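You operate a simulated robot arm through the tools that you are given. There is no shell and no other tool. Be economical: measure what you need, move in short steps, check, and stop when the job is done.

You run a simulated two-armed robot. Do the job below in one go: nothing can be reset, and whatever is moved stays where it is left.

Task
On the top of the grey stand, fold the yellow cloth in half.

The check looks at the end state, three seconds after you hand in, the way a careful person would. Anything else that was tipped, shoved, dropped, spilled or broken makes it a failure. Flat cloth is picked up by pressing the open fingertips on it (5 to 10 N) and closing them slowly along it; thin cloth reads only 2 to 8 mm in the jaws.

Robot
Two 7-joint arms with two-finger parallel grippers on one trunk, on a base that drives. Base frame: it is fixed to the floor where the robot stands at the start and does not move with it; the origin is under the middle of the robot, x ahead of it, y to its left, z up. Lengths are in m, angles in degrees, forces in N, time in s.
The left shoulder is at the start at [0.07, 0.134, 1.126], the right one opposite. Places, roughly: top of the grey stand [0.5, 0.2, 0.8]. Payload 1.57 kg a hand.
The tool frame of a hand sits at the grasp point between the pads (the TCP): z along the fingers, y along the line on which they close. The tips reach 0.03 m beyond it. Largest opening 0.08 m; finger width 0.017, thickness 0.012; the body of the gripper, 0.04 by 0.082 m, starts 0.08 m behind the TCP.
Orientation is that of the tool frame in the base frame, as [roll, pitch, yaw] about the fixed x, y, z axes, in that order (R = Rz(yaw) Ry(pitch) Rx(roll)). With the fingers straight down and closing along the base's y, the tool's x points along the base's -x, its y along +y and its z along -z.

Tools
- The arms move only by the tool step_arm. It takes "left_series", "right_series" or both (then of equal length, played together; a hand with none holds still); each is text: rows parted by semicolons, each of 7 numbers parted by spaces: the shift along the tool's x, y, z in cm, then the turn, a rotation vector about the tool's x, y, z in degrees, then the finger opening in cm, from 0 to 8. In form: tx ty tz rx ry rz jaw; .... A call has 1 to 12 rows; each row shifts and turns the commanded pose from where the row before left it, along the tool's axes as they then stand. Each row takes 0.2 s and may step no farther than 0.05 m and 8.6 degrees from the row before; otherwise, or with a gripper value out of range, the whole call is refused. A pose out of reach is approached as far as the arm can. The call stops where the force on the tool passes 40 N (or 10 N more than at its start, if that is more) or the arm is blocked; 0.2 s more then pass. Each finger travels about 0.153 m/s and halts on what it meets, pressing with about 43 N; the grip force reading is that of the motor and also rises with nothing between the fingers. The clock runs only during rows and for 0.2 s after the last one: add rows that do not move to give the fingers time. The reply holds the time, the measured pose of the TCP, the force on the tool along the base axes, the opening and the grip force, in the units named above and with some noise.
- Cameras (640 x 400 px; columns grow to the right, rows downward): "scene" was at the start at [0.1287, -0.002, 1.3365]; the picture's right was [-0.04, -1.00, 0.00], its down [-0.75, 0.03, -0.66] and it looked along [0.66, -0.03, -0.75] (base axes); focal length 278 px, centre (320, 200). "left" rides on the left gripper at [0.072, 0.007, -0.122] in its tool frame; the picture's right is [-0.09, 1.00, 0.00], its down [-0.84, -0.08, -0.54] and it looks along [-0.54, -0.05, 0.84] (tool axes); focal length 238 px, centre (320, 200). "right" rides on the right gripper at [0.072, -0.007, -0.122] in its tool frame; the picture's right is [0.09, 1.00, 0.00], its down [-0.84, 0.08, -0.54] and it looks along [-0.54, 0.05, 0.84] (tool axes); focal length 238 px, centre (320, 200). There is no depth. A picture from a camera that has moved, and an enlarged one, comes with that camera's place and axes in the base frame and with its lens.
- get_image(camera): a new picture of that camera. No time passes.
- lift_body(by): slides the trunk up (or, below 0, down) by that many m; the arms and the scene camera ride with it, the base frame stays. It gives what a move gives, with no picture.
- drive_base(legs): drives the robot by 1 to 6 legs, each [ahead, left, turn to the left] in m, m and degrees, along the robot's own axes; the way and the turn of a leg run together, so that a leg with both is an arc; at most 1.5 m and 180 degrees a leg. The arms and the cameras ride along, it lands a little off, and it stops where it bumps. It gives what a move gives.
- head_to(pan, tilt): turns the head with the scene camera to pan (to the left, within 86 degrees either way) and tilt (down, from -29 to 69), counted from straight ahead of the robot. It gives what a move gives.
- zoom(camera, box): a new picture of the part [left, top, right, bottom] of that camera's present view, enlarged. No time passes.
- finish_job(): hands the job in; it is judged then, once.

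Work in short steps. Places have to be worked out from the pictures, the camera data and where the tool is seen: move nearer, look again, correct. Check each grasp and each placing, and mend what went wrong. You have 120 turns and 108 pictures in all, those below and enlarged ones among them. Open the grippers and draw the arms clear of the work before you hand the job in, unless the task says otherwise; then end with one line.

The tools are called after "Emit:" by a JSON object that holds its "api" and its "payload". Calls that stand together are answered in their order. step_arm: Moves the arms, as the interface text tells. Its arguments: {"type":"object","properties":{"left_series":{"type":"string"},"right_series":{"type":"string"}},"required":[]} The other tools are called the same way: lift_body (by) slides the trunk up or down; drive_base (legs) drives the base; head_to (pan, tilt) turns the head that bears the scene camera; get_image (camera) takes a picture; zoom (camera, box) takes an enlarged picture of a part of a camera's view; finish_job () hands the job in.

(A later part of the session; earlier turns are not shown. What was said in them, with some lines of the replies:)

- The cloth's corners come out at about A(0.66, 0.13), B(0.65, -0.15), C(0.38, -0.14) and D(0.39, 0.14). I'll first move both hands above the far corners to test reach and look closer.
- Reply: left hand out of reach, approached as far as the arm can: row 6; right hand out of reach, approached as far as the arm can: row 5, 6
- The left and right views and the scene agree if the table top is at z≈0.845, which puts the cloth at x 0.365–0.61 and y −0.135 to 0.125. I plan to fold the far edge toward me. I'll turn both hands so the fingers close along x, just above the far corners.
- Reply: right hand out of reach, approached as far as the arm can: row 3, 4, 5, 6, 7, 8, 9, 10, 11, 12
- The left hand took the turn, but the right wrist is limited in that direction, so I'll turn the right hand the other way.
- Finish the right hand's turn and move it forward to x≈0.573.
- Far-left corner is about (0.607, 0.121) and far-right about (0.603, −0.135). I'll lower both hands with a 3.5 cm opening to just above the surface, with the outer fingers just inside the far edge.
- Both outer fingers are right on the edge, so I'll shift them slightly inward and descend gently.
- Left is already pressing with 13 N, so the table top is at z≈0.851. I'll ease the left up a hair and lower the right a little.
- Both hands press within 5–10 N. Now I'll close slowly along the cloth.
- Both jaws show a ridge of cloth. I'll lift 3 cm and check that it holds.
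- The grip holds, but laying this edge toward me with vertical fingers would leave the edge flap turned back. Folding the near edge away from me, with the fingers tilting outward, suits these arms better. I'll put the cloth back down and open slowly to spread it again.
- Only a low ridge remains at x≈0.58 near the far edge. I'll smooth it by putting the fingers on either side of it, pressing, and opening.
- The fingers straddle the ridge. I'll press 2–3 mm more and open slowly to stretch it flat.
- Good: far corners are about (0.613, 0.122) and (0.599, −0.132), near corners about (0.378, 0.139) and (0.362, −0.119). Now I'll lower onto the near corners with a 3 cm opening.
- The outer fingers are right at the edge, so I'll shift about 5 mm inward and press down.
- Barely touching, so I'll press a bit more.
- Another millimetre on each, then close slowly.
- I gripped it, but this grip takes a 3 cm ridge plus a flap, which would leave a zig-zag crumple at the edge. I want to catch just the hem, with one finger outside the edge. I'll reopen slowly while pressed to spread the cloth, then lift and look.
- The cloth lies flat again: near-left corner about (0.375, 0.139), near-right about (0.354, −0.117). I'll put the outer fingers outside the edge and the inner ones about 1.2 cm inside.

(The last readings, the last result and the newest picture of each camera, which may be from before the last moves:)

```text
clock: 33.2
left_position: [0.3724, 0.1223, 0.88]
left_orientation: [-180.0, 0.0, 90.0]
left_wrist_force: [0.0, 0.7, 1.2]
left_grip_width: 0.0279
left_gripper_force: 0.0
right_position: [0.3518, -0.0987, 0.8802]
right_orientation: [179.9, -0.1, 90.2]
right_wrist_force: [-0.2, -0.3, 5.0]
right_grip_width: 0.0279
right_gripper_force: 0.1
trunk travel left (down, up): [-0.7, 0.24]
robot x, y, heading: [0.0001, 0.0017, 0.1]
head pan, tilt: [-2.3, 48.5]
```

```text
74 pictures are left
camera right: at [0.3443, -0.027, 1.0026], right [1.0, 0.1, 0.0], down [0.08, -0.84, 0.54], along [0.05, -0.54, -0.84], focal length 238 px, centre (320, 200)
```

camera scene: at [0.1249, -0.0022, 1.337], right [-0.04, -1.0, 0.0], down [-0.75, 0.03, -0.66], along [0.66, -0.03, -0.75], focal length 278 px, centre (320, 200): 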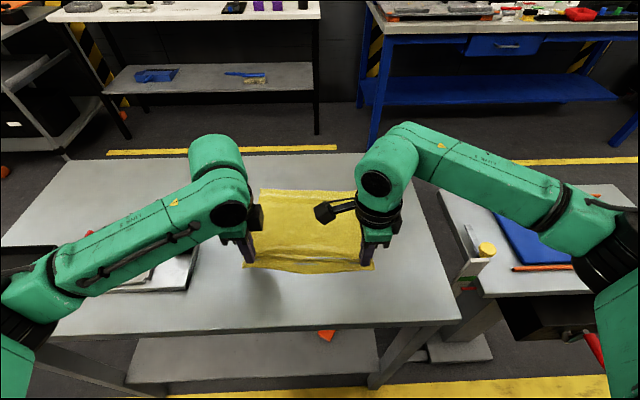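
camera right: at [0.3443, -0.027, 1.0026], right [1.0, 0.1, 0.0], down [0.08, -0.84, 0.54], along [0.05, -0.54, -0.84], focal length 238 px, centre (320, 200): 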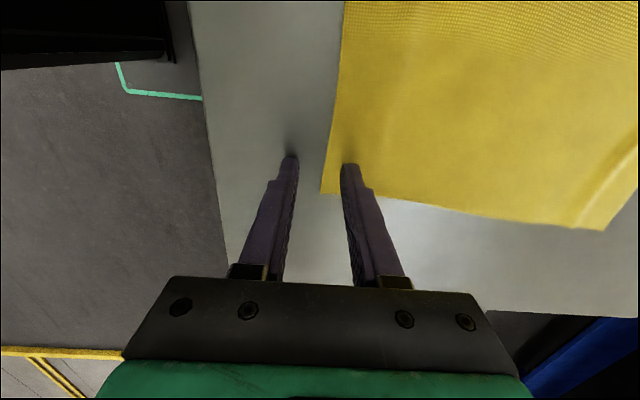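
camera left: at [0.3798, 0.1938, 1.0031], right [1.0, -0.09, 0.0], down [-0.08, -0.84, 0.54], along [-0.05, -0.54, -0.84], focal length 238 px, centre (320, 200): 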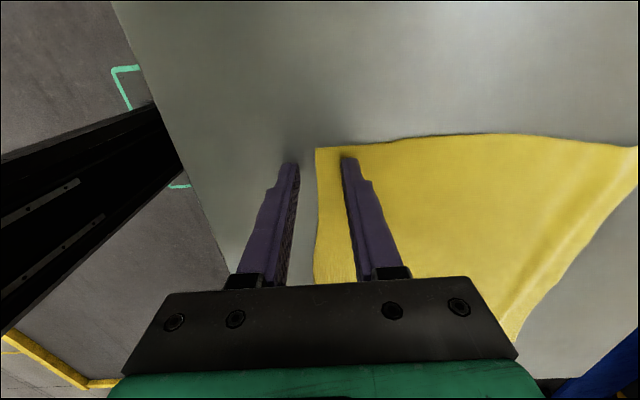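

The placement is as planned. I'll press a little more, then close slowly.

Emit:
{"api": "step_arm", "payload": {"left_series": "0 0 0.2 0 0 0 2.8; 0 0 0 0 0 0 2.8; 0 0 0 0 0 0 2.5; 0 0 0 0 0 0 2.2; 0 0 0 0 0 0 1.9; 0 0 0 0 0 0 1.6; 0 0 0 0 0 0 1.3; 0 0 0 0 0 0 1; 0 0 0 0 0 0 0.7; 0 0 0 0 0 0 0.4; 0 0 0 0 0 0 0; 0 0 0 0 0 0 0", "right_series": "0 0 0.13 0 0 0 2.8; 0 0 0 0 0 0 2.8; 0 0 0 0 0 0 2.5; 0 0 0 0 0 0 2.2; 0 0 0 0 0 0 1.9; 0 0 0 0 0 0 1.6; 0 0 0 0 0 0 1.3; 0 0 0 0 0 0 1; 0 0 0 0 0 0 0.7; 0 0 0 0 0 0 0.4; 0 0 0 0 0 0 0; 0 0 0 0 0 0 0"}}

Emit:
{"api": "get_image", "payload": {"camera": "left"}}

Emit:
{"api": "get_image", "payload": {"camera": "right"}}

```text
clock: 35.8
left_position: [0.3703, 0.121, 0.881]
left_orientation: [179.6, 0.1, 90.0]
left_wrist_force: [1.7, -1.5, 20.1]
left_grip_width: 0.002
left_gripper_force: 23.7
right_position: [0.3479, -0.0987, 0.8807]
right_orientation: [179.6, -0.1, 90.2]
right_wrist_force: [-2.2, 2.2, 22.8]
right_grip_width: 0.0016
right_gripper_force: 23.4
trunk travel left (down, up): [-0.7, 0.24]
robot x, y, heading: [-0.0003, 0.0024, -0.0]
head pan, tilt: [-2.3, 48.5]
```

```text
73 pictures are left
camera left: at [0.3764, 0.1934, 1.0028], right [1.0, -0.09, 0.0], down [-0.08, -0.84, 0.54], along [-0.05, -0.54, -0.84], focal length 238 px, centre (320, 200)
```

left: 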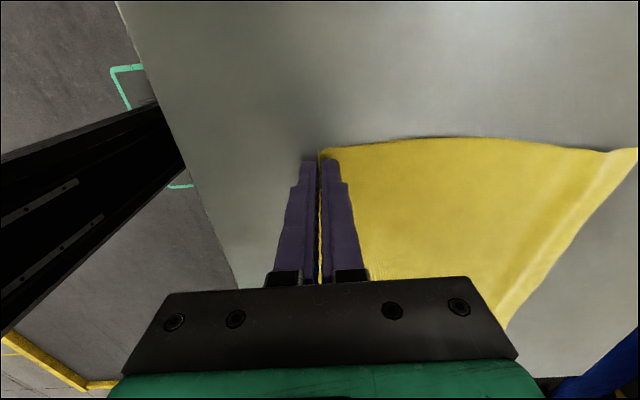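

```text
72 pictures are left
camera right: at [0.3403, -0.0275, 1.0025], right [1.0, 0.1, 0.01], down [0.08, -0.84, 0.54], along [0.06, -0.54, -0.84], focal length 238 px, centre (320, 200)
```

right: 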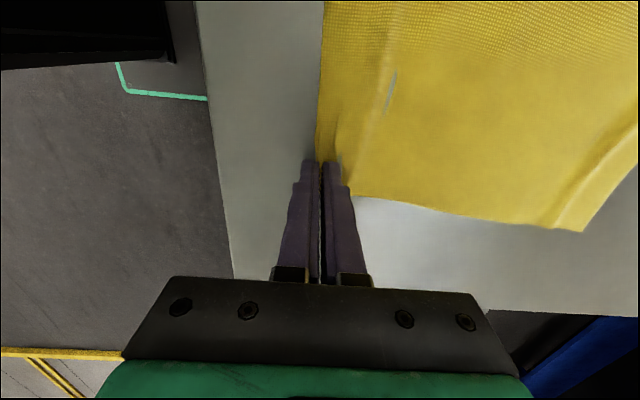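

The hem alone is pinched in both hands (2.0 and 1.6 mm). I'll start the fold arc, lifting and moving away from me to about its top, then check.

Emit:
{"api": "step_arm", "payload": {"left_series": "-0.13 0.3 -1.7 0 0 0 0; -0.13 0.31 -1.7 0 0 0 0; -0.13 0.89 -1.5 0 0 0 0; -0.13 0.89 -1.5 0 0 0 0; -0.13 1.36 -1.15 0 0 0 0; -0.13 1.37 -1.15 0 0 0 0; -0.13 1.67 -0.55 0 0 0 0; -0.13 1.67 -0.55 0 0 0 0; 0 0 0 0 0 0 0", "right_series": "-0.1 0.32 -1.7 0 0 0 0; -0.1 0.33 -1.7 0 0 0 0; -0.1 0.94 -1.5 0 0 0 0; -0.1 0.94 -1.5 0 0 0 0; -0.1 1.43 -1.15 0 0 0 0; -0.1 1.44 -1.15 0 0 0 0; -0.1 1.76 -0.55 0 0 0 0; -0.1 1.76 -0.55 0 0 0 0; 0 0 0 0 0 0 0"}}

Emit:
{"api": "get_image", "payload": {"camera": "scene"}}

Emit:
{"api": "get_image", "payload": {"camera": "left"}}

Emit:
{"api": "get_image", "payload": {"camera": "right"}}

```text
clock: 37.8
left_position: [0.4593, 0.1113, 0.9772]
left_orientation: [-179.9, -0.1, 90.1]
left_wrist_force: [0.1, 0.1, 0.2]
left_grip_width: 0.0018
left_gripper_force: 23.5
right_position: [0.4403, -0.109, 0.9779]
right_orientation: [179.9, 0.0, 90.2]
right_wrist_force: [0.5, 0.0, -0.1]
right_grip_width: 0.0011
right_gripper_force: 23.4
trunk travel left (down, up): [-0.7, 0.24]
robot x, y, heading: [-0.0004, -0.0016, 0.1]
head pan, tilt: [-2.3, 48.5]
```

```text
71 pictures are left
camera scene: at [0.1281, -0.002, 1.3366], right [-0.04, -1.0, 0.0], down [-0.75, 0.03, -0.66], along [0.66, -0.03, -0.75], focal length 278 px, centre (320, 200)
```

scene: 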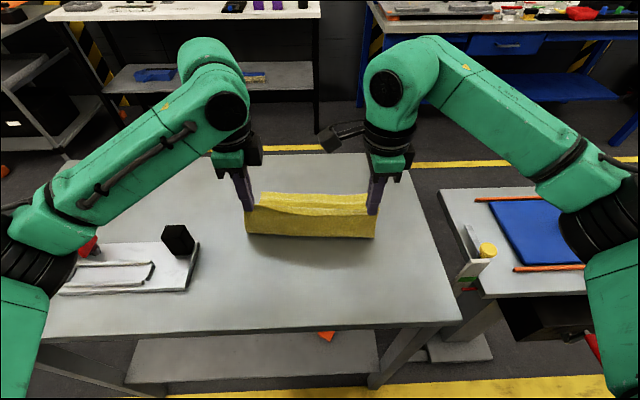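

```text
70 pictures are left
camera left: at [0.465, 0.1833, 1.0996], right [1.0, -0.09, 0.0], down [-0.08, -0.84, 0.54], along [-0.05, -0.54, -0.84], focal length 238 px, centre (320, 200)
```

left: 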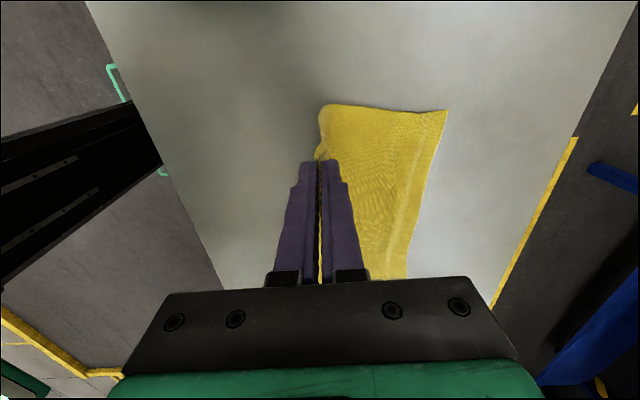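

```text
69 pictures are left
camera right: at [0.4333, -0.0349, 1.099], right [1.0, 0.1, 0.0], down [0.08, -0.84, 0.54], along [0.05, -0.54, -0.84], focal length 238 px, centre (320, 200)
```

right: 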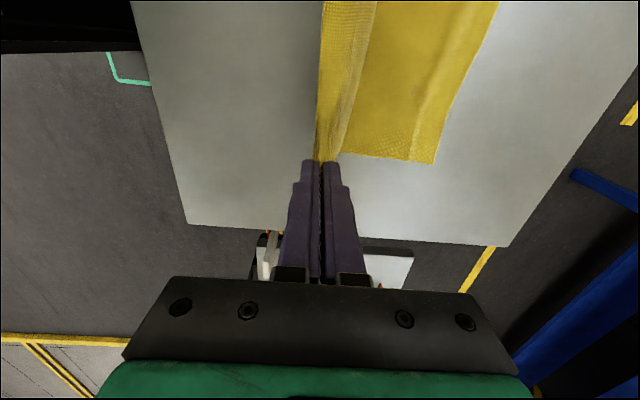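

The fold is forming cleanly and the far edge hasn't moved (left corner about (0.587, 0.119), right about (0.571, −0.132)). I'll carry on down the arc to lay the hem on it.

Emit:
{"api": "step_arm", "payload": {"left_series": "-0.13 1.72 0 0 0 0 0; -0.13 1.72 0 0 0 0 0; -0.13 1.61 0.55 0 0 0 0; -0.13 1.61 0.55 0 0 0 0; -0.13 1.31 1.15 0 0 0 0; -0.13 1.31 1.15 0 0 0 0; -0.13 0.86 1.4 0 0 0 0; -0.13 0.86 1.4 0 0 0 0; -0.13 0.29 1.3 0 0 0 0; -0.13 0.29 1.3 0 0 0 0; 0 0 0 0 0 0 0", "right_series": "-0.07 1.78 0 0 0 0 0; -0.07 1.78 0 0 0 0 0; -0.07 1.66 0.55 0 0 0 0; -0.07 1.66 0.55 0 0 0 0; -0.07 1.36 1.15 0 0 0 0; -0.07 1.36 1.15 0 0 0 0; -0.07 0.89 1.4 0 0 0 0; -0.07 0.89 1.4 0 0 0 0; -0.07 0.3 1.3 0 0 0 0; -0.07 0.29 1.3 0 0 0 0; 0 0 0 0 0 0 0"}}

Emit:
{"api": "get_image", "payload": {"camera": "scene"}}

Emit:
{"api": "get_image", "payload": {"camera": "left"}}

Emit:
{"api": "get_image", "payload": {"camera": "right"}}

```text
clock: 40.2
left_position: [0.5736, 0.0978, 0.8899]
left_orientation: [180.0, 0.0, 90.0]
left_wrist_force: [0.5, -0.6, 0.7]
left_grip_width: 0.0015
left_gripper_force: 23.2
right_position: [0.5608, -0.1136, 0.8886]
right_orientation: [180.0, 0.1, 90.2]
right_wrist_force: [0.7, -0.3, -0.3]
right_grip_width: 0.0013
right_gripper_force: 23.2
trunk travel left (down, up): [-0.7, 0.24]
robot x, y, heading: [-0.0003, 0.0005, 0.3]
head pan, tilt: [-2.3, 48.5]
```

```text
68 pictures are left
camera scene: at [0.1284, -0.002, 1.3365], right [-0.04, -1.0, 0.0], down [-0.75, 0.03, -0.66], along [0.66, -0.03, -0.75], focal length 278 px, centre (320, 200)
```

scene: 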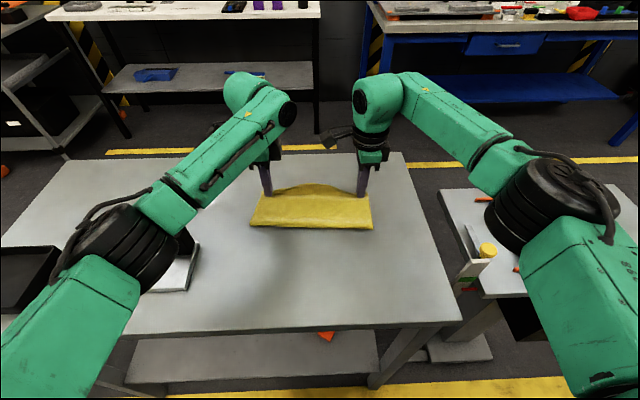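

```text
67 pictures are left
camera left: at [0.5809, 0.1697, 1.0108], right [1.0, -0.09, 0.0], down [-0.08, -0.84, 0.54], along [-0.05, -0.54, -0.84], focal length 238 px, centre (320, 200)
```

left: 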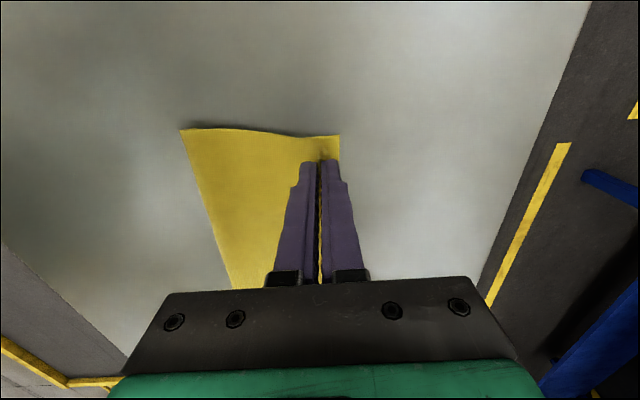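

```text
66 pictures are left
camera right: at [0.5539, -0.0416, 1.0108], right [1.0, 0.1, 0.0], down [0.08, -0.84, 0.54], along [0.05, -0.54, -0.84], focal length 238 px, centre (320, 200)
```

right: 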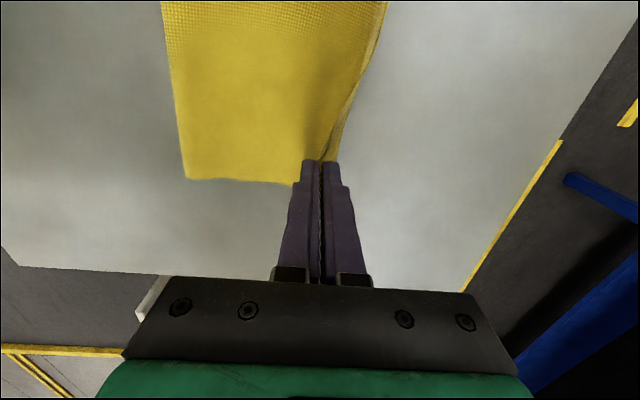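

The alignment looks good. I'll lower to contact, open a little with the inner fingers kept in place so the hem falls outward, then lift.

Emit:
{"api": "step_arm", "payload": {"left_series": "0 0 0.5 0 0 0 0; 0 0 0 0 0 0 0; 0 0.25 0 0 0 0 0.5; 0 0.25 0 0 0 0 1; 0 0.25 0 0 0 0 1.5; 0 0 0 0 0 0 1.5; 0 0 -1 0 0 0 1.5; 0 0 -1.5 0 0 0 1.5; 0 0 -3 0 0 0 2; 0 0 -3 0 0 0 2; 0 0 0 0 0 0 2", "right_series": "0 0 0.5 0 0 0 0; 0 0 0 0 0 0 0; 0 0.25 0 0 0 0 0.5; 0 0.25 0 0 0 0 1; 0 0.25 0 0 0 0 1.5; 0 0 0 0 0 0 1.5; 0 0 -1 0 0 0 1.5; 0 0 -1.5 0 0 0 1.5; 0 0 -3 0 0 0 2; 0 0 -3 0 0 0 2; 0 0 0 0 0 0 2"}}

Emit:
{"api": "get_image", "payload": {"camera": "left"}}

Emit:
{"api": "get_image", "payload": {"camera": "right"}}

Emit:
{"api": "get_image", "payload": {"camera": "scene"}}

```text
clock: 42.6
left_position: [0.5821, 0.0975, 0.9676]
left_orientation: [-179.9, 0.0, 90.0]
left_wrist_force: [0.0, 0.5, 0.5]
left_grip_width: 0.0201
left_gripper_force: 0.1
right_position: [0.5694, -0.1131, 0.9689]
right_orientation: [-180.0, 0.0, 90.1]
right_wrist_force: [0.9, -0.6, 0.4]
right_grip_width: 0.0201
right_gripper_force: 0.0
trunk travel left (down, up): [-0.7, 0.24]
robot x, y, heading: [-0.0023, -0.001, 0.1]
head pan, tilt: [-2.3, 48.5]
```

```text
65 pictures are left
camera left: at [0.5889, 0.1694, 1.0903], right [1.0, -0.09, 0.0], down [-0.08, -0.84, 0.54], along [-0.05, -0.54, -0.84], focal length 238 px, centre (320, 200)
```

left: 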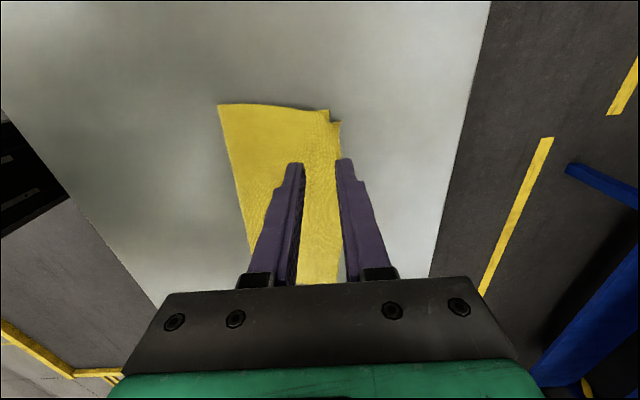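

```text
64 pictures are left
camera right: at [0.5621, -0.0407, 1.0904], right [1.0, 0.1, 0.0], down [0.08, -0.84, 0.54], along [0.05, -0.54, -0.84], focal length 238 px, centre (320, 200)
```

right: 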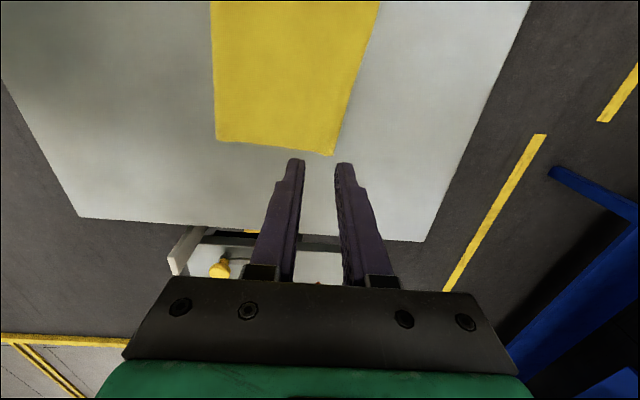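

```text
63 pictures are left
camera scene: at [0.1294, -0.0021, 1.3364], right [-0.04, -1.0, 0.0], down [-0.75, 0.03, -0.66], along [0.66, -0.03, -0.75], focal length 278 px, centre (320, 200)
```

scene: 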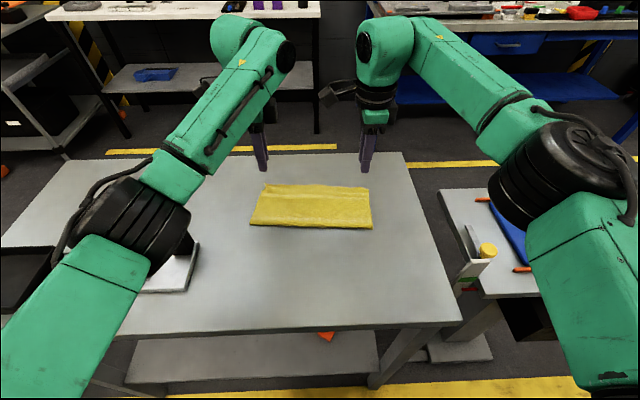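

The fold is lying well. I'll withdraw both arms upward and outward, then inspect the cloth.

Emit:
{"api": "step_arm", "payload": {"left_series": "0 0 -4 0 0 0 4; 0 0 -4 0 0 0 6; 4 -2 0 0 0 0 8; 4 -2 0 0 0 0 8; 4 -2 0 0 0 0 8; 0 0 0 0 0 0 8", "right_series": "0 0 -4 0 0 0 4; 0 0 -4 0 0 0 6; -3 -3 0 0 0 0 8; -3 -3 0 0 0 0 8; -3 -3 0 0 0 0 8; 0 0 0 0 0 0 8"}}

Emit:
{"api": "zoom", "payload": {"camera": "scene", "box": [220, 160, 400, 272]}}

Emit:
{"api": "get_image", "payload": {"camera": "scene"}}

Emit:
{"api": "get_image", "payload": {"camera": "left"}}

```text
clock: 44.0
left_position: [0.5222, 0.2169, 1.0469]
left_orientation: [-179.8, 0.0, 89.9]
left_wrist_force: [0.4, -0.1, 0.3]
left_grip_width: 0.0802
left_gripper_force: 0.1
right_position: [0.48, -0.2052, 1.0483]
right_orientation: [-179.8, 0.1, 90.1]
right_wrist_force: [0.2, 0.2, 0.3]
right_grip_width: 0.0798
right_gripper_force: 0.0
trunk travel left (down, up): [-0.7, 0.24]
robot x, y, heading: [-0.0008, 0.0018, -0.1]
head pan, tilt: [-2.3, 48.5]
```

```text
3.56 times, centred on (310, 216) of scene
camera zoom: at [0.1302, -0.0023, 1.3363], right [-0.04, -1.0, 0.0], down [-0.75, 0.03, -0.66], along [0.66, -0.03, -0.75], focal length 988 px, centre (356, 143)
```

zoom: 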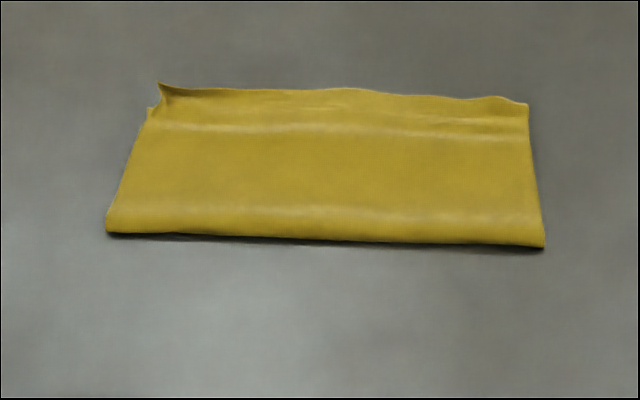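

```text
61 pictures are left
camera scene: at [0.1302, -0.0023, 1.3363], right [-0.04, -1.0, 0.0], down [-0.75, 0.03, -0.66], along [0.66, -0.03, -0.75], focal length 278 px, centre (320, 200)
```

scene: 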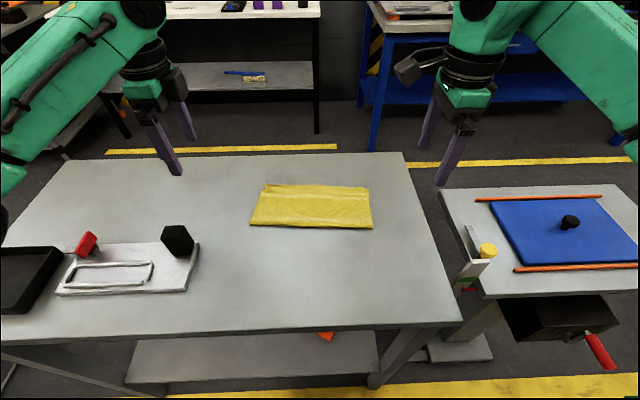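

```text
60 pictures are left
camera left: at [0.529, 0.2898, 1.1687], right [1.0, -0.09, 0.0], down [-0.08, -0.84, 0.54], along [-0.05, -0.54, -0.84], focal length 238 px, centre (320, 200)
```

left: 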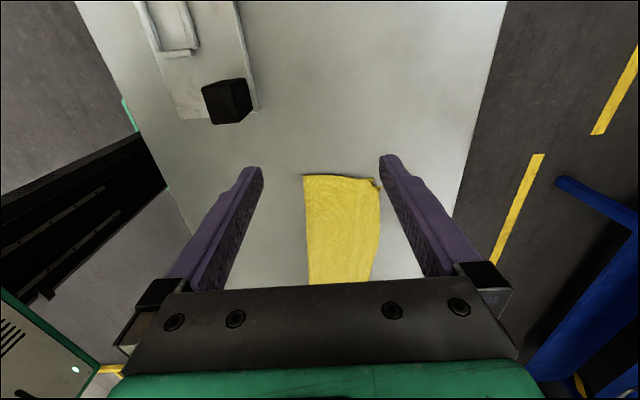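

The fold is nearly perfect apart from a small tuft at the far-left corner. I'll take a closer look.

Emit:
{"api": "zoom", "payload": {"camera": "left", "box": [280, 150, 440, 250]}}

```text
4.00 times, centred on (360, 200) of left
camera zoom: at [0.529, 0.2898, 1.1687], right [1.0, -0.09, 0.0], down [-0.08, -0.84, 0.54], along [-0.05, -0.54, -0.84], focal length 953 px, centre (160, 200)
```

zoom: 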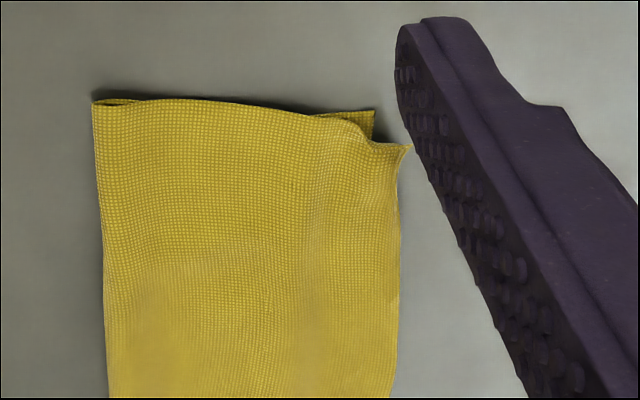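

The top corner lies within about 1 cm of the bottom one, the edges line up, nothing else was touched, and the arms are clear with the grippers open. I'm handing in.

Emit:
{"api": "finish_job", "payload": {}}

```text
The job is handed in.
```

The yellow cloth is folded in half on the grey stand, with the near edge laid over the far edge. The edges line up to about 1 cm; the far-left corner is slightly curled. Nothing else was moved, and both grippers are open and clear.
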